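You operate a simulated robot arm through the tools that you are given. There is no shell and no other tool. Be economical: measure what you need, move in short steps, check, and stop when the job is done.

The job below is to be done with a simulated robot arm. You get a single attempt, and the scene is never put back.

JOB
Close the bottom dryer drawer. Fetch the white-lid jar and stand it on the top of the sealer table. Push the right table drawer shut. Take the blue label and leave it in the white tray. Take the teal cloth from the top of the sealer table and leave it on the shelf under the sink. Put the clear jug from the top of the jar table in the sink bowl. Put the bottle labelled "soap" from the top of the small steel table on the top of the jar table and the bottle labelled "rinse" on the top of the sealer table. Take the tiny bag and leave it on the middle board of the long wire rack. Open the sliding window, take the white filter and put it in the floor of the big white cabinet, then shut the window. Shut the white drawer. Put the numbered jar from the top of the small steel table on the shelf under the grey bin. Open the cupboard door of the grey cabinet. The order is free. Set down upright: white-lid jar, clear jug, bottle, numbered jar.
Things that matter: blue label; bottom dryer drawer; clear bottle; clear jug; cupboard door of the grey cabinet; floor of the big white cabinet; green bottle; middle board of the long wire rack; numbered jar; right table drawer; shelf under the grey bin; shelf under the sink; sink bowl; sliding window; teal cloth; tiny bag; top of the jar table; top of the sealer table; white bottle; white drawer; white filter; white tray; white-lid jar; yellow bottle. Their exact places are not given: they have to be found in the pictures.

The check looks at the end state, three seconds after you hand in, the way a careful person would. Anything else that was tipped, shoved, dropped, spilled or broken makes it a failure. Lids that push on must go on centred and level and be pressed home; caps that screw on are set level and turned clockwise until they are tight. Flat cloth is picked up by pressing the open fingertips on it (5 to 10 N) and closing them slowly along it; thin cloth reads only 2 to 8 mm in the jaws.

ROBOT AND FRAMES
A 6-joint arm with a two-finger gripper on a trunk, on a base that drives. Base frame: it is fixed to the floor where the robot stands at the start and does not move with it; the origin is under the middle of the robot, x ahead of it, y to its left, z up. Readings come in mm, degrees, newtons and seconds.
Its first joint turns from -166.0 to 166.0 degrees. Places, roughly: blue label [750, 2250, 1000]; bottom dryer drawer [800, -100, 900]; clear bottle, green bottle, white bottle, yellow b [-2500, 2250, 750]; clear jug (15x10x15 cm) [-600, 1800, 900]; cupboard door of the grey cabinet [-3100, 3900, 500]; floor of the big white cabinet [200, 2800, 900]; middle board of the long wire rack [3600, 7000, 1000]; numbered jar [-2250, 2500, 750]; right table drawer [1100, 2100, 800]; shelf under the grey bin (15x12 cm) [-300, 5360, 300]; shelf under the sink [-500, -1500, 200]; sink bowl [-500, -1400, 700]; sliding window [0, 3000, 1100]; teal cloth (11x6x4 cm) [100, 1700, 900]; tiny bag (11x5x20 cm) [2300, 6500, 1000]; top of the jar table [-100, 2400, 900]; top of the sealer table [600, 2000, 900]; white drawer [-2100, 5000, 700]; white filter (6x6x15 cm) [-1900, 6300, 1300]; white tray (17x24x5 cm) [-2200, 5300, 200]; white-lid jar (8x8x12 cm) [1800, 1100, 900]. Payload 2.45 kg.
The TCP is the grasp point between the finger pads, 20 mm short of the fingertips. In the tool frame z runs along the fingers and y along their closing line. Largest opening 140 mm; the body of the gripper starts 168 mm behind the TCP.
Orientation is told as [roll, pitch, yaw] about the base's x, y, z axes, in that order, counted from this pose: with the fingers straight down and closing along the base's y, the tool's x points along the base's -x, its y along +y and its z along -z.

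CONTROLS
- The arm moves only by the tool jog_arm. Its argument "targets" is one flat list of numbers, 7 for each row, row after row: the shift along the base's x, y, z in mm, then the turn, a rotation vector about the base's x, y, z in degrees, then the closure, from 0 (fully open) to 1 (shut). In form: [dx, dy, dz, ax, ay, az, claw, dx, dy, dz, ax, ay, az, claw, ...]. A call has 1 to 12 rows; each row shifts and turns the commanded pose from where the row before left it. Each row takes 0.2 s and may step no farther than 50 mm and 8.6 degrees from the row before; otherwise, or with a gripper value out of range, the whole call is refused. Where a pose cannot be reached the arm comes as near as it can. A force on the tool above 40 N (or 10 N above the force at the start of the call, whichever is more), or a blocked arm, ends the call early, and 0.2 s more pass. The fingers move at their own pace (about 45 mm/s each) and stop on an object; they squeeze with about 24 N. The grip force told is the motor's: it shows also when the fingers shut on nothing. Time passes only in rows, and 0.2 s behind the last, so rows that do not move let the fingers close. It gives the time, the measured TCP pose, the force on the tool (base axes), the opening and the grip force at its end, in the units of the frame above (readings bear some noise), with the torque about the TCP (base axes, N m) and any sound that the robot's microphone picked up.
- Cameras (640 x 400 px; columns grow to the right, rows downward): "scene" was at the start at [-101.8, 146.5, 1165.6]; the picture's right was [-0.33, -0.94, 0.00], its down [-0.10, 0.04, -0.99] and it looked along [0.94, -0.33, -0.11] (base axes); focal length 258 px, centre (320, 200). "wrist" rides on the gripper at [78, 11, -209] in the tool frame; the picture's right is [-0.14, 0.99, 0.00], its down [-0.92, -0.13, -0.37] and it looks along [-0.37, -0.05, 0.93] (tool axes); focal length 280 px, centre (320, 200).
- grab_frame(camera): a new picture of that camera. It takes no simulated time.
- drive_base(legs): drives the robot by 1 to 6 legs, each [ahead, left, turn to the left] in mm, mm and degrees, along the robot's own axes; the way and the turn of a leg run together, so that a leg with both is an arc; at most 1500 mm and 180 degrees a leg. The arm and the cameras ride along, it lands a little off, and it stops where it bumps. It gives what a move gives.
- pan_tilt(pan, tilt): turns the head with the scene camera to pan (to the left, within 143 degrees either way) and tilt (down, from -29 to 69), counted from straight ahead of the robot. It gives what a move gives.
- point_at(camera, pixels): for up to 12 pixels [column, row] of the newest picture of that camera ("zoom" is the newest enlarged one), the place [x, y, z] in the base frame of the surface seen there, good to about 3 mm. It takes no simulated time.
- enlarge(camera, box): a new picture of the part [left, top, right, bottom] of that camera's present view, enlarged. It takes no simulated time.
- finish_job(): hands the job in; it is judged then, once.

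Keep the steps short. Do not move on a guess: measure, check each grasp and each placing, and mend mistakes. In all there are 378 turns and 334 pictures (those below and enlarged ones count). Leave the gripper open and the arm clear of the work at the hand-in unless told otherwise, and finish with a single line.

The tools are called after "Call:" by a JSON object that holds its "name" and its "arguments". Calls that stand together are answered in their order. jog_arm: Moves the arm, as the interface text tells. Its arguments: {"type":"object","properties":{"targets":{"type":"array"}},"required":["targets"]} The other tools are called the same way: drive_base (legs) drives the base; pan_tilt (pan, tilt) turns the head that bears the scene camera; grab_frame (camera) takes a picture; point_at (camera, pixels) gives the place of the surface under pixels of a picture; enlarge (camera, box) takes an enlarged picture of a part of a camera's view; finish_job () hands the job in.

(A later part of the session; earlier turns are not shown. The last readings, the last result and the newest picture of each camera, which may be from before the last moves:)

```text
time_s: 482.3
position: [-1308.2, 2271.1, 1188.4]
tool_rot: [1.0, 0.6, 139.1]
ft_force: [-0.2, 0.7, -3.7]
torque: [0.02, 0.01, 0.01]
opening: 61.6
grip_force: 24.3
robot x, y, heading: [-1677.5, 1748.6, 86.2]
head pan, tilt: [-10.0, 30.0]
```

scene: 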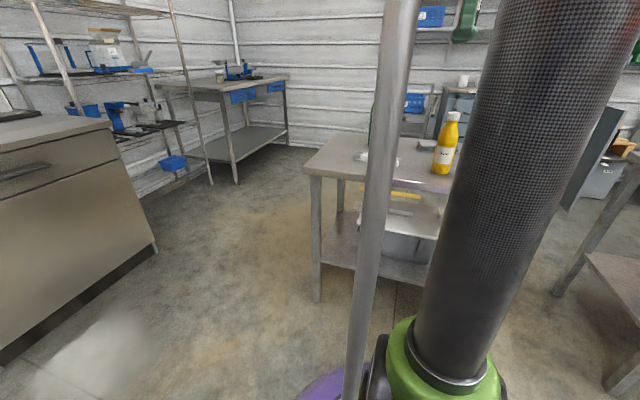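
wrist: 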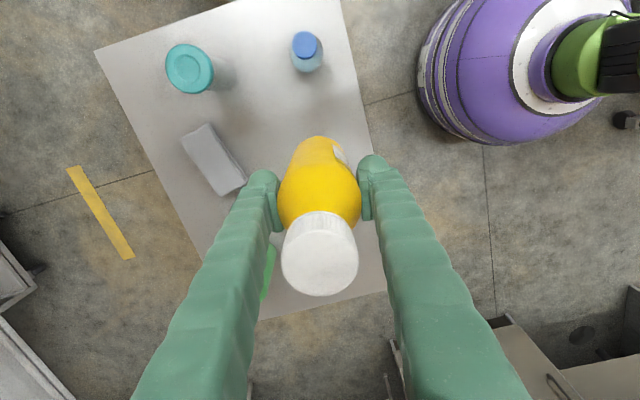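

Call:
{"name": "drive_base", "arguments": {"legs": [[542, -324, 0], [0, 0, -90]]}}

Call:
{"name": "grab_frame", "arguments": {"camera": "wrist"}}

Call:
{"name": "pan_tilt", "arguments": {"pan": 0, "tilt": 25}}

Call:
{"name": "grab_frame", "arguments": {"camera": "scene"}}

```text
time_s: 489.6
position: [-792.1, 1897.6, 1187.7]
tool_rot: [0.9, 0.6, 49.5]
ft_force: [0.3, 0.2, -2.8]
torque: [0.03, 0.01, -0.05]
opening: 61.7
grip_force: 24.1
robot x, y, heading: [-1315.4, 2261.6, -3.3]
head pan, tilt: [-10.0, 30.0]
```

```text
171 pictures are left
```

wrist: 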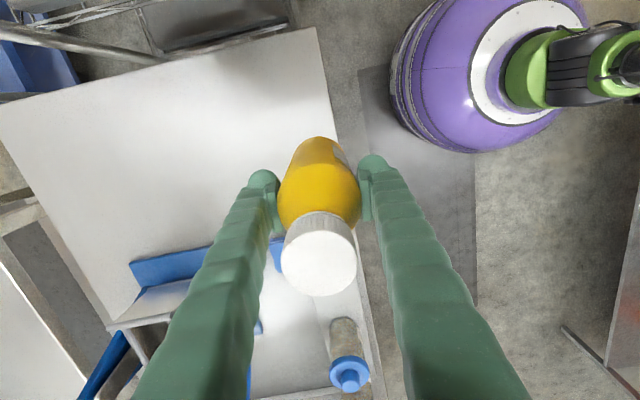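

```text
time_s: 490.4
position: [-792.7, 1898.6, 1188.6]
tool_rot: [1.0, 0.7, 49.5]
ft_force: [-0.2, 0.0, -3.3]
torque: [0.0, -0.01, -0.01]
opening: 61.8
grip_force: 24.0
robot x, y, heading: [-1314.2, 2263.4, -3.1]
head pan, tilt: [0.0, 25.0]
```

```text
170 pictures are left
```

scene: 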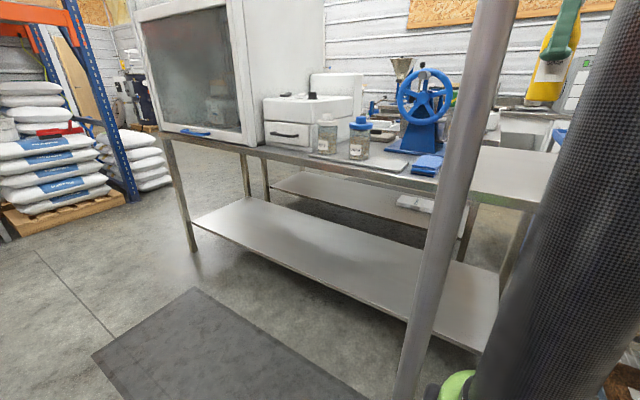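

Call:
{"name": "point_at", "arguments": {"camera": "wrist", "pixels": [[312, 35], [325, 110], [230, 120], [180, 150], [250, 70], [200, 60], [135, 262]]}}

```text
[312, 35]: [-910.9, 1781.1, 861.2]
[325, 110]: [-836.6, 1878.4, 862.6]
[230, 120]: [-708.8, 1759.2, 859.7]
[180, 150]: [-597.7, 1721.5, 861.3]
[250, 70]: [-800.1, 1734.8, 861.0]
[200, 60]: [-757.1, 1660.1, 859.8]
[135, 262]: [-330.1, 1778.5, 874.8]
```

I'll set the bottle at about [-680,1760] on the jar table.

Call:
{"name": "jog_arm", "arguments": {"targets": [28, -34.5, 0, 0, 0, 0, 0.8, 28, -34.5, 0, 0, 0, 0, 0.8, 28, -34.5, 0, 0, 0, 0, 0.8, 28, -34.5, 0, 0, 0, 0, 0.8, 0, 0, -45, 0, 0, 0, 0.8, 0, 0, -45, 0, 0, 0, 0.8, 0, 0, -45, 0, 0, 0, 0.8, 0, 0, -45, 0, 0, 0, 0.8, 0, 0, -42, 0, 0, 0, 0.8, 0, 0, 0, 0, 0, 0, 0.8]}}

Call:
{"name": "jog_arm", "arguments": {"targets": [0, 0, -3, 0, 0, 0, 0.8, 0, 0, -2, 0, 0, 0, 0.8, 0, 0, -2, 0, 0, 0, 0.8, 0, 0, 0, 0, 0, 0, 0.8]}}

```text
time_s: 492.6
position: [-681.2, 1759.6, 965.3]
tool_rot: [1.1, 0.6, 49.6]
ft_force: [-0.8, -0.2, -3.0]
torque: [0.02, 0.0, 0.0]
opening: 61.7
grip_force: 24.2
robot x, y, heading: [-1318.3, 2262.4, -3.1]
head pan, tilt: [0.0, 25.0]
```

```text
time_s: 493.6
position: [-679.8, 1760.0, 958.3]
tool_rot: [0.9, 0.6, 49.5]
ft_force: [0.0, 0.0, -1.2]
torque: [-0.07, -0.04, -0.03]
opening: 61.8
grip_force: 24.0
robot x, y, heading: [-1316.2, 2262.6, -3.3]
head pan, tilt: [0.0, 25.0]
```

The bottle is touching the table. I'll go 1 mm more, then open and rise.

Call:
{"name": "jog_arm", "arguments": {"targets": [0, 0, -1, 0, 0, 0, 0.8, 0, 0, 0, 0, 0, 0, 0.6, 0, 0, 0, 0, 0, 0, 0.3, 0, 0, 0, 0, 0, 0, 0.1, 0, 0, 0, 0, 0, 0, 0, 0, 0, 40, 0, 0, 0, 0, 0, 0, 45, 0, 0, 0, 0, 0, 0, 45, 0, 0, 0, 0, 0, 0, 45, 0, 0, 0, 0, 0, 0, 45, 0, 0, 0, 0]}}

Call:
{"name": "grab_frame", "arguments": {"camera": "wrist"}}

```text
time_s: 495.8
position: [-677.9, 1759.2, 1177.7]
tool_rot: [1.0, 0.6, 49.5]
ft_force: [-0.2, -0.4, 0.0]
torque: [0.01, 0.0, 0.02]
opening: 140.2
grip_force: 0.1
robot x, y, heading: [-1319.2, 2262.4, -3.3]
head pan, tilt: [0.0, 25.0]
```

```text
169 pictures are left
```

wrist: 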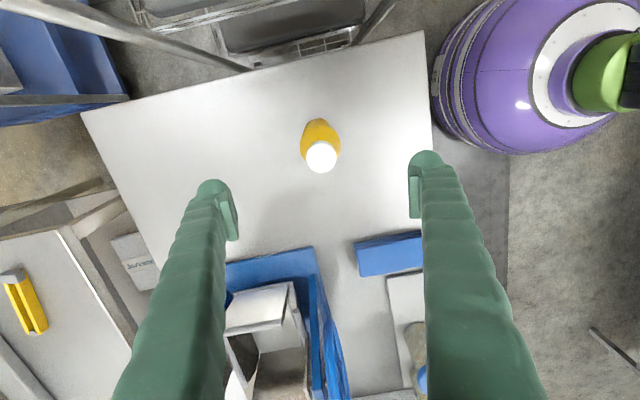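

The soap bottle stands on the jar table. Next is the numbered jar on the small table: I'll retract, swing back and drive opposite it.

Call:
{"name": "jog_arm", "arguments": {"targets": [-31.5, 24.7, 0, 0, 0, 0, 0, -31.5, 24.7, 0, 0, 0, 0, 0, -31.5, 24.7, 0, 0, 0, 0, 0]}}

Call:
{"name": "drive_base", "arguments": {"legs": [[0, 0, 90], [-360, 355, 0], [0, 0, 90]]}}

Call:
{"name": "grab_frame", "arguments": {"camera": "wrist"}}

```text
time_s: 496.6
position: [-772.6, 1831.6, 1177.1]
tool_rot: [1.0, 0.5, 49.5]
ft_force: [-0.1, 0.0, 0.2]
torque: [0.07, 0.1, -0.03]
opening: 140.0
grip_force: 0.0
robot x, y, heading: [-1317.7, 2267.7, -3.5]
head pan, tilt: [0.0, 25.0]
```

```text
time_s: 507.2
position: [-2228.7, 2345.1, 1178.2]
tool_rot: [1.0, 0.5, -130.5]
ft_force: [-0.2, 0.6, -0.2]
torque: [-0.01, 0.0, 0.0]
opening: 139.9
grip_force: 0.0
robot x, y, heading: [-1684.5, 1911.8, 176.6]
head pan, tilt: [0.0, 25.0]
```

```text
168 pictures are left
```

wrist: 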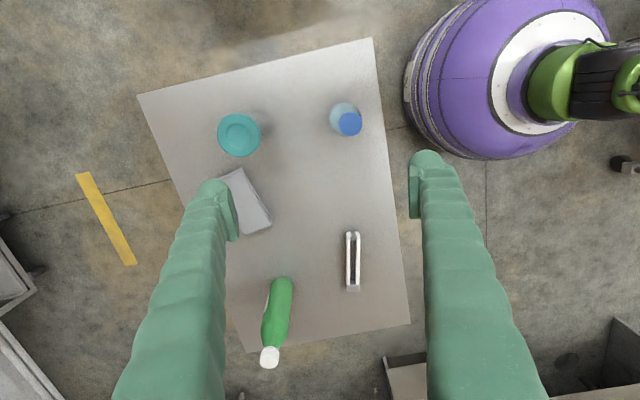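

Call:
{"name": "point_at", "arguments": {"camera": "wrist", "pixels": [[239, 135], [219, 135], [260, 135], [239, 115], [239, 155], [350, 123], [245, 200]]}}

```text
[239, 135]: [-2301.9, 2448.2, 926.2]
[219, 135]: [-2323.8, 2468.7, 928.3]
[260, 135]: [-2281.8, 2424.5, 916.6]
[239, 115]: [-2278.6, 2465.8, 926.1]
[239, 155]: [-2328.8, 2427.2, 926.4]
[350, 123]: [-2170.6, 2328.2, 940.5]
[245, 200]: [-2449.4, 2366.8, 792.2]
```

The teal lid centre is [-2303,2447,926]. I'll grasp it with the tool tilted 45° forward, so I can set it down upright on the low shelf with the same tilt. First I'll turn the fingers.

Call:
{"name": "jog_arm", "arguments": {"targets": [0, 0, 0, 0, 0, -8.2, 0, 0, 0, 0, 0, 0, -8.2, 0, 0, 0, 0, 0, 0, -8.2, 0, 0, 0, 0, 0, 0, -8.2, 0, 0, 0, 0, 0, 0, -8.2, 0, 0, 0, 0, 0, 0, -8.2, 0, 0, 0, 0, 0, 0, -8.2, 0, 0, 0, 0, 0, 0, -8.2, 0, 0, 0, 0, 0, 0, -8.2, 0, 8, 12, 0, 0, 0, -8.2, 0, 9, 11, 0, 0, 0, -8.2, 0]}}

Call:
{"name": "jog_arm", "arguments": {"targets": [0, 0, -40, 4.92, 5.66, 0, 0, 0, 0, -40, 4.92, 5.66, 0, 0, 0, 0, -40, 4.92, 5.66, 0, 0, 0, 0, -40, 4.92, 5.66, 0, 0, 0, 0, -40, 4.92, 5.66, 0, 0, 0, 0, -40, 4.92, 5.66, 0, 0, 0, 0, -45, 0, 0, 0, 0, 0, 0, 0, 0, 0, 0, 0]}}

Call:
{"name": "grab_frame", "arguments": {"camera": "wrist"}}

```text
time_s: 509.6
position: [-2210.4, 2368.7, 1178.0]
tool_rot: [1.0, 0.6, 139.2]
ft_force: [0.4, 0.1, -0.2]
torque: [0.02, -0.03, -0.03]
opening: 140.1
grip_force: 0.0
robot x, y, heading: [-1687.3, 1914.7, 176.6]
head pan, tilt: [0.0, 25.0]
```

```text
time_s: 511.6
position: [-2247.6, 2405.6, 901.2]
tool_rot: [0.8, -44.3, 139.3]
ft_force: [-0.7, 0.5, 0.2]
torque: [0.0, -0.01, 0.0]
opening: 140.0
grip_force: 0.1
robot x, y, heading: [-1686.6, 1912.8, 176.7]
head pan, tilt: [0.0, 25.0]
stopped in row 8: the arm was blocked; the commanded pose is now the measured one
```

```text
167 pictures are left
```

wrist: 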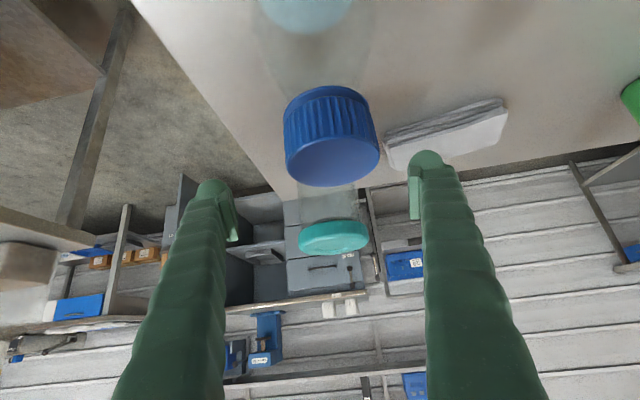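

The clear bottle stands right under my approach line and the arm reported blocked. I'll rise straight up and check the bottle.

Call:
{"name": "jog_arm", "arguments": {"targets": [0, 0, 20, 0, 0, 0, 0, 0, 0, 45, 0, 0, 0, 0, 0, 0, 45, 0, 0, 0, 0, 0, 0, 45, 0, 0, 0, 0]}}

Call:
{"name": "grab_frame", "arguments": {"camera": "wrist"}}

Call:
{"name": "pan_tilt", "arguments": {"pan": -20, "tilt": 30}}

Call:
{"name": "grab_frame", "arguments": {"camera": "scene"}}

```text
time_s: 512.8
position: [-2268.5, 2428.3, 1061.9]
tool_rot: [0.7, -44.4, 139.2]
ft_force: [-0.9, -0.9, 0.4]
torque: [0.02, -0.04, 0.03]
opening: 139.9
grip_force: 0.0
robot x, y, heading: [-1686.4, 1915.8, 176.4]
head pan, tilt: [0.0, 25.0]
stopped in row 4: the arm was blocked; the commanded pose is now the measured one
```

```text
166 pictures are left
```

wrist: 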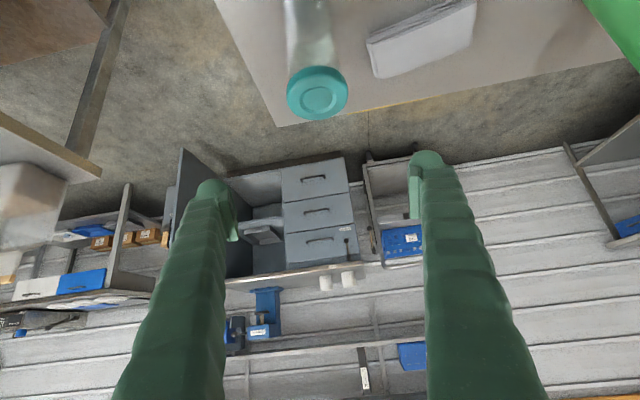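

```text
time_s: 513.6
position: [-2268.4, 2427.7, 1062.8]
tool_rot: [0.8, -44.3, 139.4]
ft_force: [-0.7, 0.3, 0.7]
torque: [0.0, -0.01, 0.02]
opening: 139.8
grip_force: 0.1
robot x, y, heading: [-1685.8, 1914.4, 176.9]
head pan, tilt: [-20.0, 30.0]
```

```text
165 pictures are left
```

scene: 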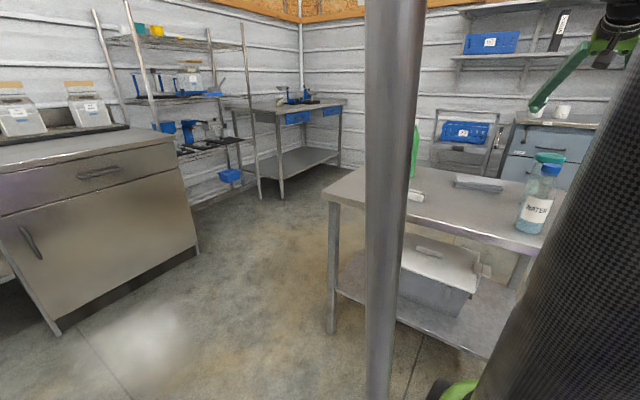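

The clear bottle is still standing upright. I'll untilt, and take the jar from the west side instead, where nothing stands in front of it.

Call:
{"name": "jog_arm", "arguments": {"targets": [0, 0, 20, -4.92, -5.66, 0, 0, 0, 0, 20, -4.92, -5.66, 0, 0, 0, 0, 20, -4.92, -5.66, 0, 0, 0, 0, 20, -4.92, -5.66, 0, 0, 0, 0, 0, -4.92, -5.66, 0, 0, 0, 0, 0, -4.92, -5.66, 0, 0]}}

Call:
{"name": "grab_frame", "arguments": {"camera": "wrist"}}

Call:
{"name": "point_at", "arguments": {"camera": "wrist", "pixels": [[320, 150], [320, 100]]}}

```text
time_s: 515.0
position: [-2265.6, 2424.8, 1141.5]
tool_rot: [0.9, 0.7, 139.2]
ft_force: [0.1, -0.6, 0.6]
torque: [0.12, 0.1, -0.02]
opening: 140.3
grip_force: 0.0
robot x, y, heading: [-1684.4, 1915.4, 176.6]
head pan, tilt: [-20.0, 30.0]
```

```text
164 pictures are left
```

wrist: 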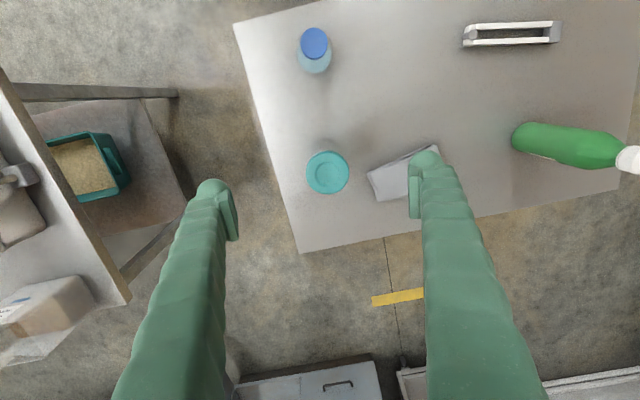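

```text
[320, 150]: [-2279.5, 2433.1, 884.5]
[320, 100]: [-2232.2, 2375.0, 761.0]
```

Call:
{"name": "drive_base", "arguments": {"legs": [[560, 875, 0], [687, -440, 0], [687, -440, 0], [0, 0, -175]]}}

Call:
{"name": "pan_tilt", "arguments": {"pan": 100, "tilt": 30}}

Call:
{"name": "grab_frame", "arguments": {"camera": "scene"}}

```text
time_s: 535.6
position: [-3037.1, 1518.8, 1141.8]
tool_rot: [1.0, 0.6, -38.3]
ft_force: [0.6, 0.0, -0.4]
torque: [-0.02, 0.02, 0.0]
opening: 140.0
grip_force: 0.1
robot x, y, heading: [-3639.0, 2006.0, -1.1]
head pan, tilt: [-20.0, 30.0]
```

```text
time_s: 537.6
position: [-3036.9, 1519.8, 1142.1]
tool_rot: [1.0, 0.7, -38.5]
ft_force: [0.6, -1.1, 0.1]
torque: [-0.03, -0.02, 0.02]
opening: 139.7
grip_force: 0.1
robot x, y, heading: [-3639.6, 2007.8, -1.0]
head pan, tilt: [100.0, 30.0]
```

```text
163 pictures are left
```

scene: 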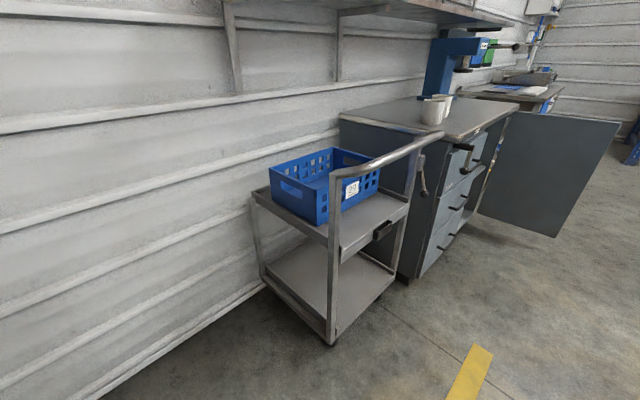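

Call:
{"name": "point_at", "arguments": {"camera": "scene", "pixels": [[332, 340], [385, 160], [408, 285], [420, 135], [575, 235], [615, 125]]}}

```text
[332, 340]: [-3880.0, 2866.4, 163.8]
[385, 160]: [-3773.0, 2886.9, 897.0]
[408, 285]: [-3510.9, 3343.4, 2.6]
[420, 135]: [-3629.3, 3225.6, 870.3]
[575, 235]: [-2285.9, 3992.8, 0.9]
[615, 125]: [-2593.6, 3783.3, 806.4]
```

The cart keeps well clear of my path. I'll drive up to face the jar from the west.

Call:
{"name": "drive_base", "arguments": {"legs": [[608, 966, 0]]}}

Call:
{"name": "grab_frame", "arguments": {"camera": "wrist"}}

```text
time_s: 543.3
position: [-2418.5, 2463.7, 1141.1]
tool_rot: [0.9, 0.6, -38.4]
ft_force: [-0.8, 0.6, 0.6]
torque: [-0.01, 0.0, 0.02]
opening: 140.2
grip_force: 0.0
robot x, y, heading: [-3018.3, 2956.8, -1.3]
head pan, tilt: [100.0, 30.0]
```

```text
162 pictures are left
```

wrist: 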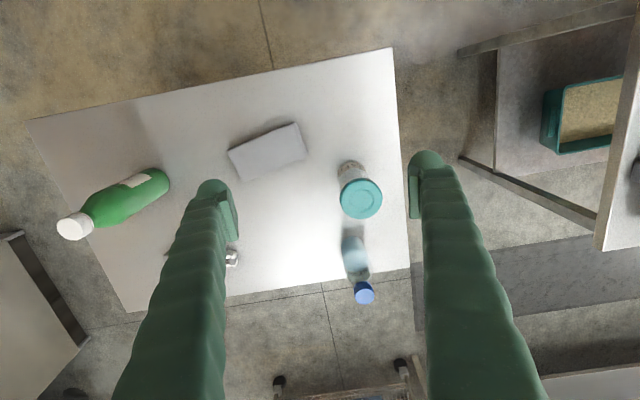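

I'll back off 60 mm for room, then tilt 40° and lower to the jar's height, about 130 mm short of it.

Call:
{"name": "drive_base", "arguments": {"legs": [[-49, 34, 0]]}}

Call:
{"name": "jog_arm", "arguments": {"targets": [30, 11, -30, 0, 0, 3, 0, 29, 11, -30, 0, 0, 0, 0, 0, 0, -40, -4.65, -6.5, 0, 0, 0, 0, -40, -4.65, -6.5, 0, 0, 0, 0, -40, -4.65, -6.5, 0, 0, 0, 0, -40, -4.65, -6.5, 0, 0, 0, 0, -40, -4.65, -6.5, 0, 0, 0, 0, -30, 0, 0, 0, 0, 0, 0, 0, 0, 0, 0, 0]}}

Call:
{"name": "grab_frame", "arguments": {"camera": "wrist"}}

```text
time_s: 544.3
position: [-2466.5, 2498.3, 1141.5]
tool_rot: [1.0, 0.6, -38.4]
ft_force: [0.0, 0.8, 0.2]
torque: [0.02, -0.02, 0.0]
opening: 139.9
grip_force: 0.0
robot x, y, heading: [-3069.2, 2991.6, -1.1]
head pan, tilt: [100.0, 30.0]
```

```text
time_s: 546.3
position: [-2407.9, 2518.3, 853.6]
tool_rot: [0.9, -39.4, -35.5]
ft_force: [-0.2, 0.1, -0.1]
torque: [0.01, -0.01, -0.02]
opening: 139.9
grip_force: 0.1
robot x, y, heading: [-3067.5, 2988.7, -1.2]
head pan, tilt: [100.0, 30.0]
```

```text
161 pictures are left
```

wrist: 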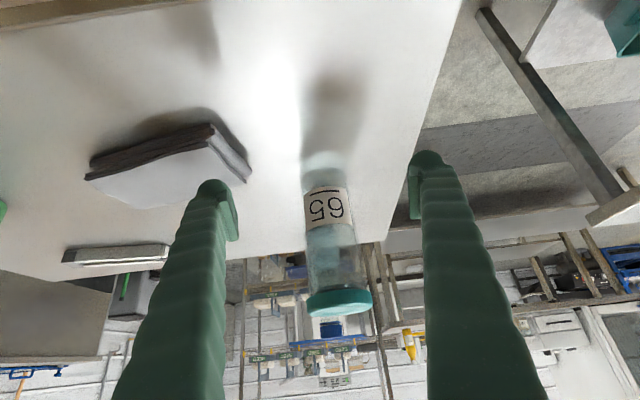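

The jar is nicely between the fingers. I'll advance 100 mm and check the centring.

Call:
{"name": "jog_arm", "arguments": {"targets": [27, -19, -3, 0, 0, 0, 0, 27, -19, -3, 0, 0, 0, 0, 27, -19, -2, 0, 0, 0, 0, 0, 0, 0, 0, 0, 0, 0]}}

Call:
{"name": "grab_frame", "arguments": {"camera": "wrist"}}

```text
time_s: 547.3
position: [-2327.0, 2460.5, 844.3]
tool_rot: [0.9, -39.4, -35.5]
ft_force: [-0.1, -0.1, 0.2]
torque: [0.01, -0.02, 0.01]
opening: 140.0
grip_force: 0.0
robot x, y, heading: [-3067.4, 2991.1, -1.4]
head pan, tilt: [100.0, 30.0]
```

```text
160 pictures are left
```

wrist: 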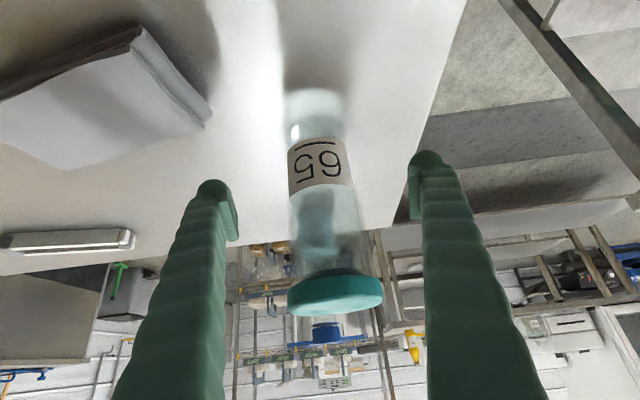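

I'll go the last 28 mm and close.

Call:
{"name": "jog_arm", "arguments": {"targets": [23, -16, 0, 0, 0, 0, 0, 0, 0, 0, 0, 0, 0, 0.3, 0, 0, 0, 0, 0, 0, 0.5, 0, 0, 0, 0, 0, 0, 0.7, 0, 0, 0, 0, 0, 0, 0.8, 0, 0, 0, 0, 0, 0, 0.8, 0, 0, 0, 0, 0, 0, 0.8]}}

Call:
{"name": "grab_frame", "arguments": {"camera": "wrist"}}

```text
time_s: 548.9
position: [-2303.7, 2447.5, 843.9]
tool_rot: [0.8, -39.4, -35.6]
ft_force: [0.3, -0.4, 0.4]
torque: [-0.08, 0.04, 0.0]
opening: 64.3
grip_force: 23.8
robot x, y, heading: [-3070.0, 2986.3, -1.1]
head pan, tilt: [100.0, 30.0]
```

```text
159 pictures are left
```

wrist: 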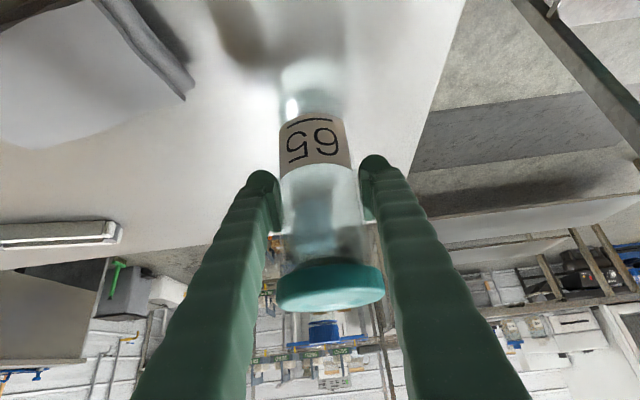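

It is gripped at 64 mm. I'll lift.

Call:
{"name": "jog_arm", "arguments": {"targets": [0, 0, 20, 0, 0, 0, 0.8, 0, 0, 40, 0, 0, 0, 0.8, 0, 0, 45, 0, 0, 0, 0.8, 0, 0, 45, 0, 0, 0, 0.8, 0, 0, 45, 0, 0, 0, 0.8, 0, 0, 0, 0, 0, 0, 0.8]}}

Call:
{"name": "grab_frame", "arguments": {"camera": "wrist"}}

```text
time_s: 550.3
position: [-2302.7, 2447.1, 1039.7]
tool_rot: [0.9, -39.3, -35.5]
ft_force: [-0.6, -1.5, -1.9]
torque: [-0.02, 0.02, 0.02]
opening: 64.3
grip_force: 24.1
robot x, y, heading: [-3067.3, 2987.7, -1.0]
head pan, tilt: [100.0, 30.0]
```

```text
158 pictures are left
```

wrist: 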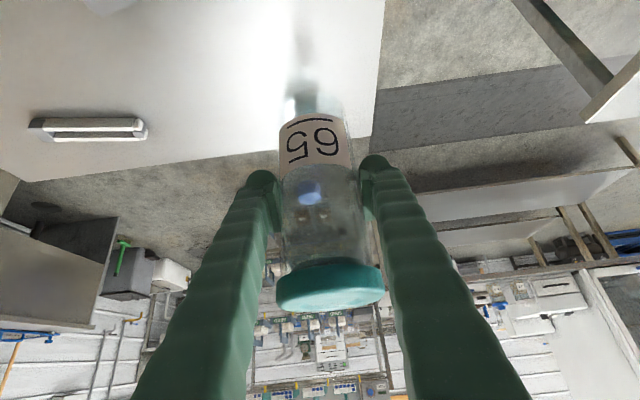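

The jar is held upright. I'll retract a bit and back off, so the swing clears the bag at the bench corner, then turn left to point up the aisle.

Call:
{"name": "jog_arm", "arguments": {"targets": [-24, 17.4, 10, 0, 0, 0, 0.8, -24, 17.4, 10, 0, 0, 0, 0.8]}}

Call:
{"name": "drive_base", "arguments": {"legs": [[-65, 46, 0], [0, 0, 89], [-214, -315, 0]]}}

```text
time_s: 550.9
position: [-2349.8, 2479.6, 1058.4]
tool_rot: [0.9, -39.3, -35.5]
ft_force: [0.9, 0.1, -2.2]
torque: [0.01, 0.03, -0.01]
opening: 64.8
grip_force: 24.0
robot x, y, heading: [-3069.0, 2987.7, -1.1]
head pan, tilt: [100.0, 30.0]
```

```text
time_s: 557.8
position: [-2308.0, 3532.7, 1058.9]
tool_rot: [0.9, -39.3, 54.3]
ft_force: [0.9, 0.2, -2.1]
torque: [0.04, 0.01, -0.01]
opening: 64.5
grip_force: 23.8
robot x, y, heading: [-2821.1, 2821.1, 88.5]
head pan, tilt: [100.0, 30.0]
```

Call:
{"name": "drive_base", "arguments": {"legs": [[1161, -836, 0]]}}

```text
time_s: 564.9
position: [-1442.5, 4658.0, 1058.5]
tool_rot: [0.9, -39.2, 53.6]
ft_force: [0.9, 0.2, -2.3]
torque: [0.0, -0.01, -0.03]
opening: 64.6
grip_force: 24.0
robot x, y, heading: [-1962.4, 3950.0, 88.4]
head pan, tilt: [100.0, 30.0]
```

Call:
{"name": "jog_arm", "arguments": {"targets": [-20.6, -28.2, 0, 0, 0, 0, 0.8, -20.6, -28.2, 0, 0, 0, 0, 0.8]}}

Call:
{"name": "drive_base", "arguments": {"legs": [[881, -604, 0]]}}

Call:
{"name": "pan_tilt", "arguments": {"pan": -50, "tilt": 25}}

Call:
{"name": "grab_frame", "arguments": {"camera": "scene"}}

```text
time_s: 565.5
position: [-1484.1, 4602.2, 1058.2]
tool_rot: [1.0, -39.3, 53.6]
ft_force: [0.1, 1.3, -2.0]
torque: [-0.04, 0.0, -0.04]
opening: 64.5
grip_force: 23.5
robot x, y, heading: [-1961.1, 3950.2, 88.1]
head pan, tilt: [100.0, 30.0]
```

```text
time_s: 571.0
position: [-813.2, 5455.6, 1059.4]
tool_rot: [1.0, -39.3, 52.0]
ft_force: [-0.1, 0.2, -1.5]
torque: [0.01, 0.02, -0.01]
opening: 64.8
grip_force: 24.0
robot x, y, heading: [-1306.6, 4813.0, 86.5]
head pan, tilt: [100.0, 30.0]
```

```text
time_s: 573.4
position: [-813.4, 5454.1, 1058.9]
tool_rot: [0.8, -39.4, 52.1]
ft_force: [0.0, 0.0, -1.5]
torque: [0.01, -0.03, 0.0]
opening: 64.6
grip_force: 23.8
robot x, y, heading: [-1305.9, 4813.9, 86.6]
head pan, tilt: [-50.0, 25.0]
```

```text
157 pictures are left
```

scene: 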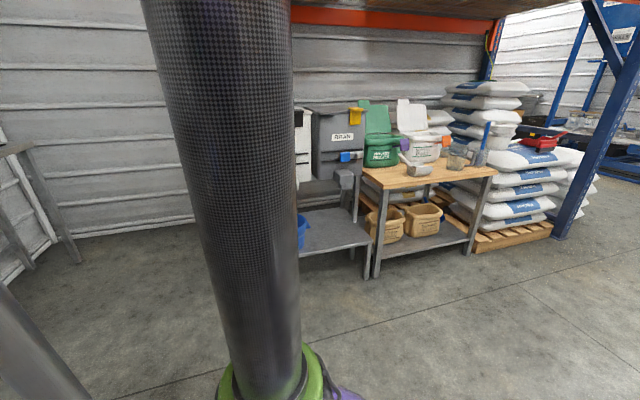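

The shelf by the grey bin is in view at (335,230). I'll measure it, the bin's spout and the legs around it.

Call:
{"name": "enlarge", "arguments": {"camera": "scene", "box": [285, 95, 445, 290]}}

Call:
{"name": "point_at", "arguments": {"camera": "zoom", "pixels": [[250, 290], [290, 240], [200, 270], [300, 330], [345, 310], [330, 200], [325, 250], [270, 120], [270, 180], [350, 395], [380, 290], [235, 310]]}}

```text
2.05 times, centred on (365, 192) of scene
```

zoom: 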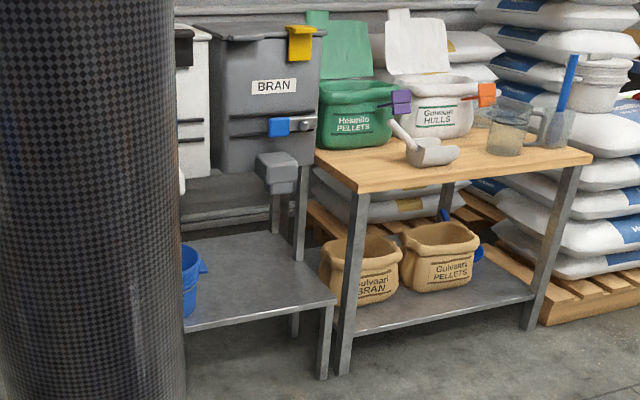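

```text
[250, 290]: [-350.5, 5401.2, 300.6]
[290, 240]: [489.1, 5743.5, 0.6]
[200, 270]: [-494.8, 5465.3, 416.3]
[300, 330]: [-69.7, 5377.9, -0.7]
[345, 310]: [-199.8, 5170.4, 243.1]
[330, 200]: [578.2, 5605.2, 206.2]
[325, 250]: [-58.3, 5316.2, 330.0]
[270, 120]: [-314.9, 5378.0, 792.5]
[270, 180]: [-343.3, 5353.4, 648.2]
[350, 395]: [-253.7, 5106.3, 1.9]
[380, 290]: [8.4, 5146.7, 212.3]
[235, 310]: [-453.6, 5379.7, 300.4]
```

The shelf is at z 300, with the bin front at v≈4166 and its spout at z≈600 above. I'll drive to stand straight in front of a free spot at u≈-3405, v≈4135.

Call:
{"name": "drive_base", "arguments": {"legs": [[-239, -417, 0]]}}

Call:
{"name": "jog_arm", "arguments": {"targets": [0, 0, -48, 0, 0, 0, 0.8, 0, 0, -48, 0, 0, 0, 0.8, 0, 0, -48, 0, 0, 0, 0.8, 0, 0, -48, 0, 0, 0, 0.8, 0, 0, -48, 0, 0, 0, 0.8, 0, 0, -48, 0, 0, 0, 0.8, 0, 0, -48, 0, 0, 0, 0.8, 0, 0, -48, 0, 0, 0, 0.8, 0, 0, -48, 0, 0, 0, 0.8]}}

Call:
{"name": "grab_frame", "arguments": {"camera": "wrist"}}

Call:
{"name": "pan_tilt", "arguments": {"pan": -5, "tilt": 30}}

Call:
{"name": "grab_frame", "arguments": {"camera": "scene"}}

```text
time_s: 576.2
position: [-425.2, 5198.1, 1057.9]
tool_rot: [0.9, -39.3, 52.6]
ft_force: [0.8, 1.1, -1.4]
torque: [-0.02, -0.02, 0.0]
opening: 64.5
grip_force: 24.3
robot x, y, heading: [-912.9, 4553.0, 87.0]
head pan, tilt: [-50.0, 25.0]
```

```text
time_s: 578.2
position: [-424.7, 5197.7, 626.0]
tool_rot: [0.9, -39.3, 52.6]
ft_force: [0.4, -0.1, -2.4]
torque: [-0.01, -0.03, 0.0]
opening: 64.4
grip_force: 24.2
robot x, y, heading: [-910.9, 4553.4, 87.2]
head pan, tilt: [-50.0, 25.0]
```

```text
155 pictures are left
```

wrist: 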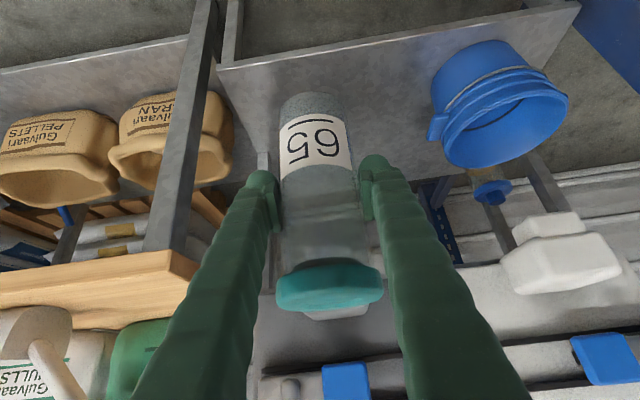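

```text
time_s: 579.3
position: [-422.5, 5197.3, 626.2]
tool_rot: [0.8, -39.3, 52.5]
ft_force: [0.3, 0.5, -2.4]
torque: [-0.02, 0.0, 0.01]
opening: 64.7
grip_force: 24.2
robot x, y, heading: [-914.0, 4554.3, 86.8]
head pan, tilt: [-5.0, 30.0]
```

```text
154 pictures are left
```

scene: 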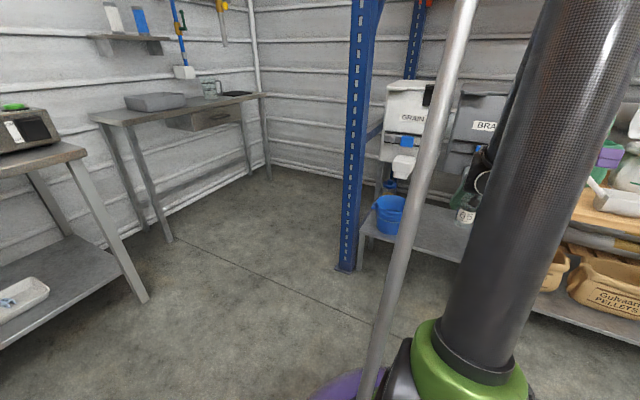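

I'll measure the shelf edge, the leg and the bucket from the wrist view.

Call:
{"name": "point_at", "arguments": {"camera": "wrist", "pixels": [[250, 100], [370, 130], [330, 55], [400, 110], [225, 30], [185, 200], [180, 262], [440, 120], [500, 150], [330, 310]]}}

```text
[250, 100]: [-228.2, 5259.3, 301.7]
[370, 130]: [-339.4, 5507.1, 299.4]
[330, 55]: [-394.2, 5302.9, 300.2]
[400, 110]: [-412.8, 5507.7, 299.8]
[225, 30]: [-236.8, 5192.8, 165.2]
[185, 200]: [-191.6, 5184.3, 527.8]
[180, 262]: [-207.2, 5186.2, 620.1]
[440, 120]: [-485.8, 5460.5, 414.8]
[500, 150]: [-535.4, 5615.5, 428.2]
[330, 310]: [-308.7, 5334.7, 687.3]
```

The spot [-331,5346] is free between the bucket and the wooden table. I'll lower to just above shelf height, then go forward.

Call:
{"name": "jog_arm", "arguments": {"targets": [0, 0, -42, 0, 0, 0, 0.8, 0, 0, -42, 0, 0, 0, 0.8, 0, 0, -42, 0, 0, 0, 0.8, 0, 0, -42, 0, 0, 0, 0.8, 0, 0, -38, 0, 0, 0, 0.8, 23, 37, 0, 0, 0, 0, 0.8, 23, 37, 0, 0, 0, 0, 0.8, 23, 37, 0, 0, 0, 0, 0.8, 23, 38, 0, 0, 0, 0, 0.8, 0, 0, 0, 0, 0, 0, 0.8]}}

Call:
{"name": "grab_frame", "arguments": {"camera": "wrist"}}

Call:
{"name": "enlarge", "arguments": {"camera": "scene", "box": [360, 130, 520, 290]}}

```text
time_s: 581.5
position: [-330.2, 5352.6, 426.1]
tool_rot: [0.9, -39.4, 52.7]
ft_force: [0.2, 0.7, -2.8]
torque: [0.04, 0.02, 0.0]
opening: 64.3
grip_force: 23.5
out of reach, approached as far as the arm can: row 5
robot x, y, heading: [-912.7, 4553.0, 87.2]
head pan, tilt: [-5.0, 30.0]
```

```text
153 pictures are left
```

wrist: 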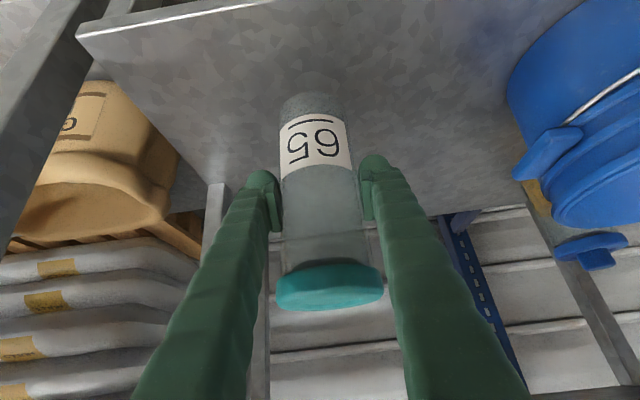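

```text
2.50 times, centred on (440, 210) of scene
```

zoom: 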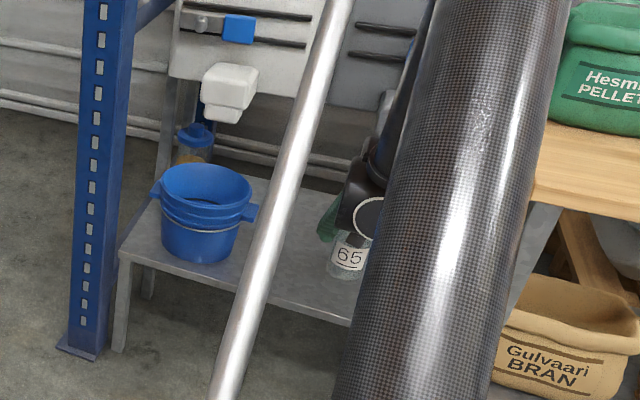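

The jar is over the shelf about 40 mm up. I'll lower it gently until contact.

Call:
{"name": "jog_arm", "arguments": {"targets": [0, 0, -20, 0, 0, 0, 0.8, 0, 0, -14, 0, 0, 0, 0.8, 0, 0, -3, 0, 0, 0, 0.8, 0, 0, -2, 0, 0, 0, 0.8, 0, 0, 0, 0, 0, 0, 0.8]}}

```text
time_s: 582.7
position: [-329.5, 5351.1, 386.9]
tool_rot: [0.9, -39.3, 52.6]
ft_force: [-0.4, 0.3, -2.6]
torque: [0.0, 0.03, 0.02]
opening: 64.3
grip_force: 24.2
robot x, y, heading: [-911.2, 4553.0, 86.8]
head pan, tilt: [-5.0, 30.0]
```

Call:
{"name": "jog_arm", "arguments": {"targets": [0, 0, -2, 0, 0, 0, 0.8, 0, 0, -1, 0, 0, 0, 0.8, 0, 0, -1, 0, 0, 0, 0.8, 0, 0, 0, 0, 0, 0, 0.8]}}

```text
time_s: 583.7
position: [-330.5, 5351.9, 383.6]
tool_rot: [0.9, -39.4, 52.6]
ft_force: [-2.7, 1.5, 20.1]
torque: [-0.09, -0.32, 0.0]
opening: 64.7
grip_force: 23.7
robot x, y, heading: [-911.2, 4554.8, 86.9]
head pan, tilt: [-5.0, 30.0]
```

It is in contact. I'll ease up 1 mm, open, and draw back along the tool axis.

Call:
{"name": "jog_arm", "arguments": {"targets": [0, 0, 1, 0, 0, 0, 0.7, 0, 0, 0, 0, 0, 0, 0.45, 0, 0, 0, 0, 0, 0, 0.3, 0, 0, 0, 0, 0, 0, 0.2, 0, 0, 0, 0, 0, 0, 0.2, -15, -20, 5, 0, 0, 0, 0.2, -22, -29, 20, 0, 0, 0, 0.2, -22, -29, 25, 0, 0, 0, 0.2, -22, -29, 25, 0, 0, 0, 0.2, -15, -20, 35, 0, 0, 0, 0.2]}}

Call:
{"name": "grab_frame", "arguments": {"camera": "wrist"}}

```text
time_s: 585.9
position: [-427.8, 5224.6, 495.5]
tool_rot: [1.0, -39.3, 52.5]
ft_force: [0.9, 0.5, -0.4]
torque: [-0.02, 0.0, -0.01]
opening: 111.8
grip_force: 0.0
robot x, y, heading: [-910.9, 4555.9, 87.1]
head pan, tilt: [-5.0, 30.0]
```

```text
151 pictures are left
```

wrist: 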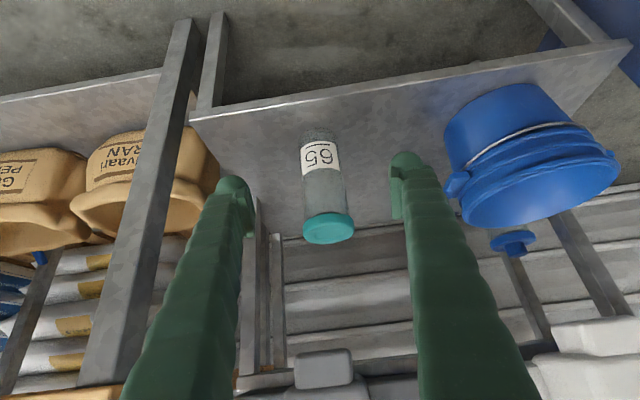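

The numbered jar stands on the shelf. I'll rise and untilt, then go to the cabinet with the sliding window.

Call:
{"name": "jog_arm", "arguments": {"targets": [-6, -8, 45, 0, 0, 0, 0.2, -6, -8, 45, 0, 0, 0, 0.2, 0, 0, 48, 0, 0, 0, 0.2, 0, 0, 48, 0, 0, 0, 0.2, 0, 0, 48, 0, 0, 0, 0.2, 0, 0, 48, 0, 0, 0, 0, 0, 0, 48, 0, 0, 0, 0, 0, 0, 48, -6.35, 4.87, 0, 0, 0, 0, 48, -6.35, 4.87, 0, 0, 0, 0, 48, -6.35, 4.87, 0, 0, 0, 0, 48, -6.35, 4.87, 0, 0, 0, 0, 40, -6.1, 4.7, 0, 0]}}

Call:
{"name": "drive_base", "arguments": {"legs": [[0, 0, -120]]}}

Call:
{"name": "pan_tilt", "arguments": {"pan": 0, "tilt": 15}}

Call:
{"name": "grab_frame", "arguments": {"camera": "scene"}}

```text
time_s: 588.5
position: [-437.8, 5208.3, 1056.7]
tool_rot: [1.0, 0.6, 52.6]
ft_force: [1.0, 0.3, 1.7]
torque: [0.07, -0.07, -0.03]
opening: 140.0
grip_force: 0.1
robot x, y, heading: [-912.1, 4551.3, 87.2]
head pan, tilt: [-5.0, 30.0]
```

```text
time_s: 593.9
position: [-583.6, 3815.3, 1054.1]
tool_rot: [1.0, 0.3, -67.3]
ft_force: [0.3, 0.6, 0.2]
torque: [0.0, 0.04, 0.0]
opening: 140.0
grip_force: 0.0
robot x, y, heading: [-912.3, 4556.5, -32.9]
head pan, tilt: [-5.0, 30.0]
```

```text
time_s: 594.7
position: [-583.5, 3814.8, 1055.1]
tool_rot: [1.0, 0.4, -67.3]
ft_force: [-0.2, 0.9, -0.3]
torque: [0.0, 0.0, -0.04]
opening: 139.9
grip_force: 0.1
robot x, y, heading: [-914.1, 4553.8, -32.6]
head pan, tilt: [0.0, 15.0]
```

```text
150 pictures are left
```

scene: 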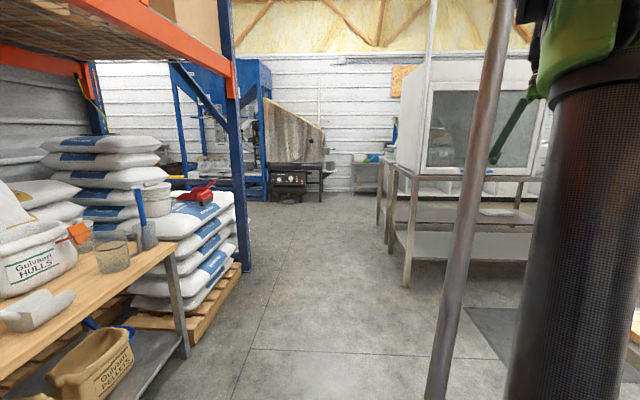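

The sliding window faces this way at (480,130). I'll zoom and measure.

Call:
{"name": "enlarge", "arguments": {"camera": "scene", "box": [390, 60, 560, 220]}}

Call:
{"name": "point_at", "arguments": {"camera": "zoom", "pixels": [[140, 120], [140, 285], [60, 60], [160, 100], [200, 275], [380, 290], [580, 100], [330, 280], [125, 200], [60, 320], [560, 310]]}}

```text
2.50 times, centred on (475, 140) of scene
```

zoom: 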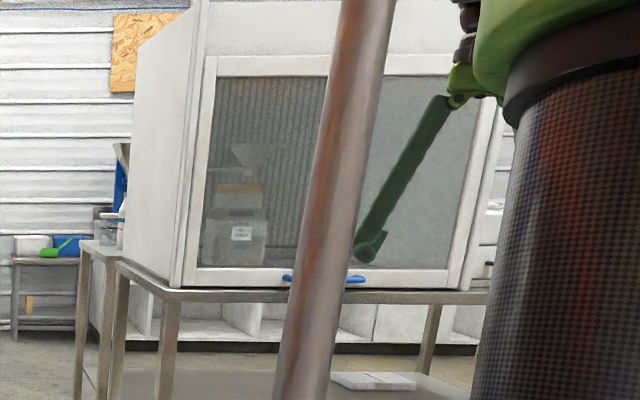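

```text
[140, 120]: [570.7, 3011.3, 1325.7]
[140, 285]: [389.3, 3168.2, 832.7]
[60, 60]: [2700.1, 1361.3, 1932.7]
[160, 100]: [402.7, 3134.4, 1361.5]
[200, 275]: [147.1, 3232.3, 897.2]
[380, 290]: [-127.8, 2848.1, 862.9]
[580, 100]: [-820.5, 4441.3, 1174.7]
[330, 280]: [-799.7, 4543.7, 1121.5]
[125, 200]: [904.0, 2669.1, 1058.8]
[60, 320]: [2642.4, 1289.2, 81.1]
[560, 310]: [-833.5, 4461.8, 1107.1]
```

I'll retract the arm and drive into the middle aisle to stand in front of the window.

Call:
{"name": "jog_arm", "arguments": {"targets": [-17, 38.5, 0, 0, 0, 0, 0, -17, 38.5, 0, 0, 0, 0, 0, -17, 38.5, 0, 0, 0, 0, 0, -17, 38.5, 0, 0, 0, 0, 0]}}

Call:
{"name": "drive_base", "arguments": {"legs": [[905, -53, 0], [-42, -718, 0]]}}

Call:
{"name": "pan_tilt", "arguments": {"pan": 25, "tilt": 20}}

Call:
{"name": "grab_frame", "arguments": {"camera": "scene"}}

```text
time_s: 595.7
position: [-655.6, 3968.5, 1055.3]
tool_rot: [1.1, 0.3, -67.4]
ft_force: [0.8, -0.9, -0.2]
torque: [0.13, 0.02, 0.05]
opening: 140.0
grip_force: 0.0
robot x, y, heading: [-911.4, 4558.3, -33.3]
head pan, tilt: [0.0, 15.0]
```

```text
time_s: 603.9
position: [-343.4, 2857.4, 1055.1]
tool_rot: [1.0, 0.4, -66.9]
ft_force: [-0.1, 0.1, 0.8]
torque: [0.0, 0.01, -0.03]
opening: 139.7
grip_force: 0.0
robot x, y, heading: [-609.0, 3444.2, -32.4]
head pan, tilt: [0.0, 15.0]
```

```text
time_s: 604.8
position: [-342.6, 2858.6, 1055.3]
tool_rot: [1.0, 0.4, -66.8]
ft_force: [0.4, -0.2, -0.2]
torque: [0.02, -0.01, 0.02]
opening: 140.3
grip_force: 0.1
robot x, y, heading: [-606.3, 3442.5, -32.4]
head pan, tilt: [25.0, 20.0]
```

```text
148 pictures are left
```

scene: 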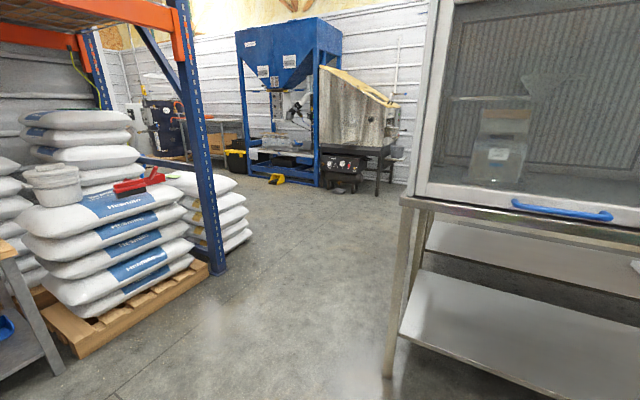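

Call:
{"name": "pan_tilt", "arguments": {"pan": -12, "tilt": 15}}

Call:
{"name": "grab_frame", "arguments": {"camera": "scene"}}

Call:
{"name": "enlarge", "arguments": {"camera": "scene", "box": [150, 150, 350, 270]}}

```text
time_s: 605.9
position: [-342.9, 2857.2, 1055.5]
tool_rot: [1.0, 0.5, -66.8]
ft_force: [0.5, -0.7, 0.7]
torque: [0.01, 0.0, -0.02]
opening: 140.0
grip_force: 0.0
robot x, y, heading: [-610.4, 3439.5, -32.4]
head pan, tilt: [-12.0, 15.0]
```

```text
147 pictures are left
```

scene: 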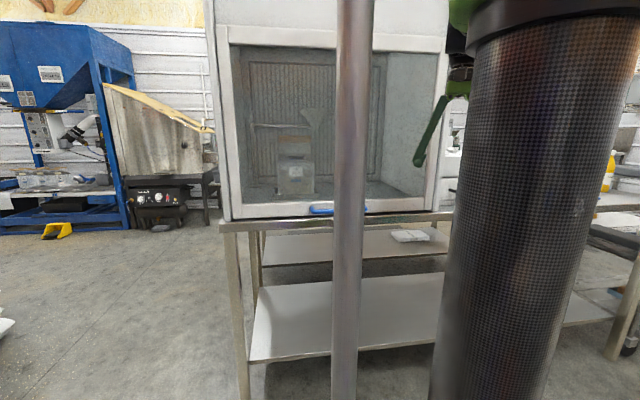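

```text
3.20 times, centred on (250, 210) of scene
```

zoom: 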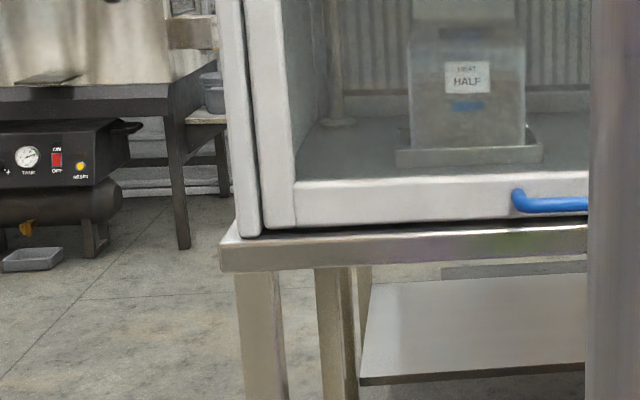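

Call:
{"name": "point_at", "arguments": {"camera": "scene", "pixels": [[295, 180], [320, 208], [318, 211], [270, 195], [400, 190], [232, 100], [440, 120], [290, 212], [240, 215], [300, 45], [400, 150], [410, 207]]}}

Call:
{"name": "grab_frame", "arguments": {"camera": "wrist"}}

```text
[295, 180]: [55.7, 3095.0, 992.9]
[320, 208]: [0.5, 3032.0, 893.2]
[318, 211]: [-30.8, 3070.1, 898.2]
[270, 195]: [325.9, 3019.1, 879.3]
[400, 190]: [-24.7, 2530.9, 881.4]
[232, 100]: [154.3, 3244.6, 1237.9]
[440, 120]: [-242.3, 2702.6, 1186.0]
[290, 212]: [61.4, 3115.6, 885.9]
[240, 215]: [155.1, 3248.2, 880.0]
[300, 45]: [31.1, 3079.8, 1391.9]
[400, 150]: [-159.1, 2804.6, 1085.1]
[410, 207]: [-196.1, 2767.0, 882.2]
```

```text
145 pictures are left
```

wrist: 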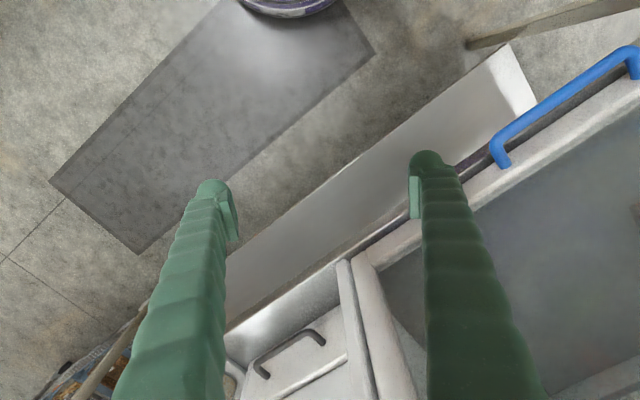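

The blue handle is a horizontal bar at about [-20,3060,898], 45 mm proud of the sash, so the sash lifts up. I need more stand-off, so I'll check the bench edge behind me.

Call:
{"name": "pan_tilt", "arguments": {"pan": 140, "tilt": 40}}

Call:
{"name": "grab_frame", "arguments": {"camera": "scene"}}

```text
time_s: 608.2
position: [-342.8, 2858.4, 1055.6]
tool_rot: [1.0, 0.4, -66.8]
ft_force: [-0.8, 0.8, -0.3]
torque: [0.03, -0.02, -0.04]
opening: 140.1
grip_force: 0.0
robot x, y, heading: [-614.0, 3447.8, -32.2]
head pan, tilt: [140.0, 40.0]
```

```text
144 pictures are left
```

scene: 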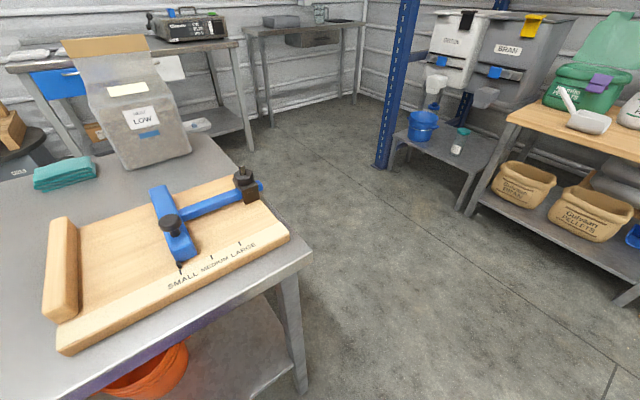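

Call:
{"name": "point_at", "arguments": {"camera": "scene", "pixels": [[303, 262], [200, 320], [100, 375], [295, 380]]}}

```text
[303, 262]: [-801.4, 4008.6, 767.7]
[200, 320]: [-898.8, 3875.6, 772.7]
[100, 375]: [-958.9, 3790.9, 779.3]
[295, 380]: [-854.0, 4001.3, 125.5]
```

The bench inner edge is at u=-3005, so I can back off to u≈-2690. I'll measure the handle bar in the wrist view first.

Call:
{"name": "point_at", "arguments": {"camera": "wrist", "pixels": [[500, 140], [525, 120], [560, 97], [600, 70], [625, 52], [505, 165], [634, 75], [480, 190], [560, 130]]}}

```text
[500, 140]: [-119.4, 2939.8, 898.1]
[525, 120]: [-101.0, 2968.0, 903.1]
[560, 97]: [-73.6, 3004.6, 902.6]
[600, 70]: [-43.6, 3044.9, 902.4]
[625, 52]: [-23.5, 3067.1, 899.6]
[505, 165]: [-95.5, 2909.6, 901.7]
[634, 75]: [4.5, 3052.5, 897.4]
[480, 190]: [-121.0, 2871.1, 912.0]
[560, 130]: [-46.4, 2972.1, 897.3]
```

The bar is at u=-1827, v 2308 to 2467, z≈895, with about 29 mm behind it. I'll back off, line up on its middle, and turn the fingers so one goes above and one below the bar.

Call:
{"name": "drive_base", "arguments": {"legs": [[-172, -27, 0], [0, 0, 29]]}}

Call:
{"name": "jog_arm", "arguments": {"targets": [22, -16, 0, 0, 0, -8, 0, 22, -16, 0, 0, 0, -8, 0, 22, -16, 0, 0, 0, -8, 0, 22, -16, 0, 0, 0, -8, 0.2, 0, 0, 0, 0, 0, -8, 0.4, 0, 0, 0, 0, 0, -8, 0.6, 0, 0, 0, 0, 0, -8, 0.6, 0, 0, 0, 0, 0, -8, 0.6, 0, 0, 0, 0, 0, -8, 0.6, 0, 0, 0, 0, 0, -8, 0.6, 0, 0, 0, 0, 0, -8, 0.6]}}

Call:
{"name": "grab_frame", "arguments": {"camera": "wrist"}}

```text
time_s: 611.1
position: [-258.2, 3124.8, 1055.2]
tool_rot: [1.0, 0.4, -38.3]
ft_force: [0.0, 0.3, 0.8]
torque: [0.04, 0.01, -0.01]
opening: 140.2
grip_force: 0.0
robot x, y, heading: [-771.3, 3510.1, -4.3]
head pan, tilt: [140.0, 40.0]
```

```text
time_s: 613.5
position: [-170.9, 3060.4, 1054.7]
tool_rot: [1.0, 0.3, -126.5]
ft_force: [0.7, -0.4, 0.5]
torque: [0.0, 0.04, -0.01]
opening: 56.0
grip_force: 0.0
robot x, y, heading: [-769.0, 3509.1, -4.0]
head pan, tilt: [140.0, 40.0]
```

```text
143 pictures are left
```

wrist: 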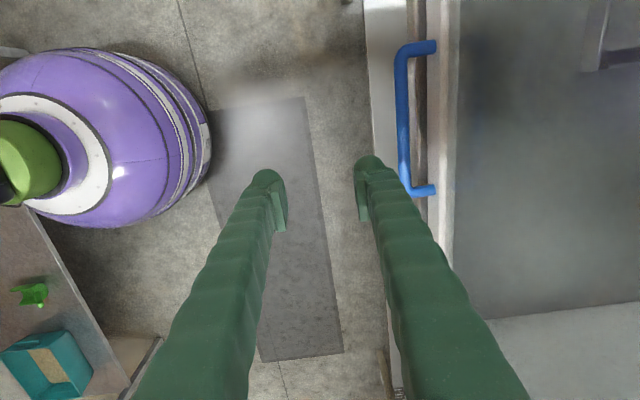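

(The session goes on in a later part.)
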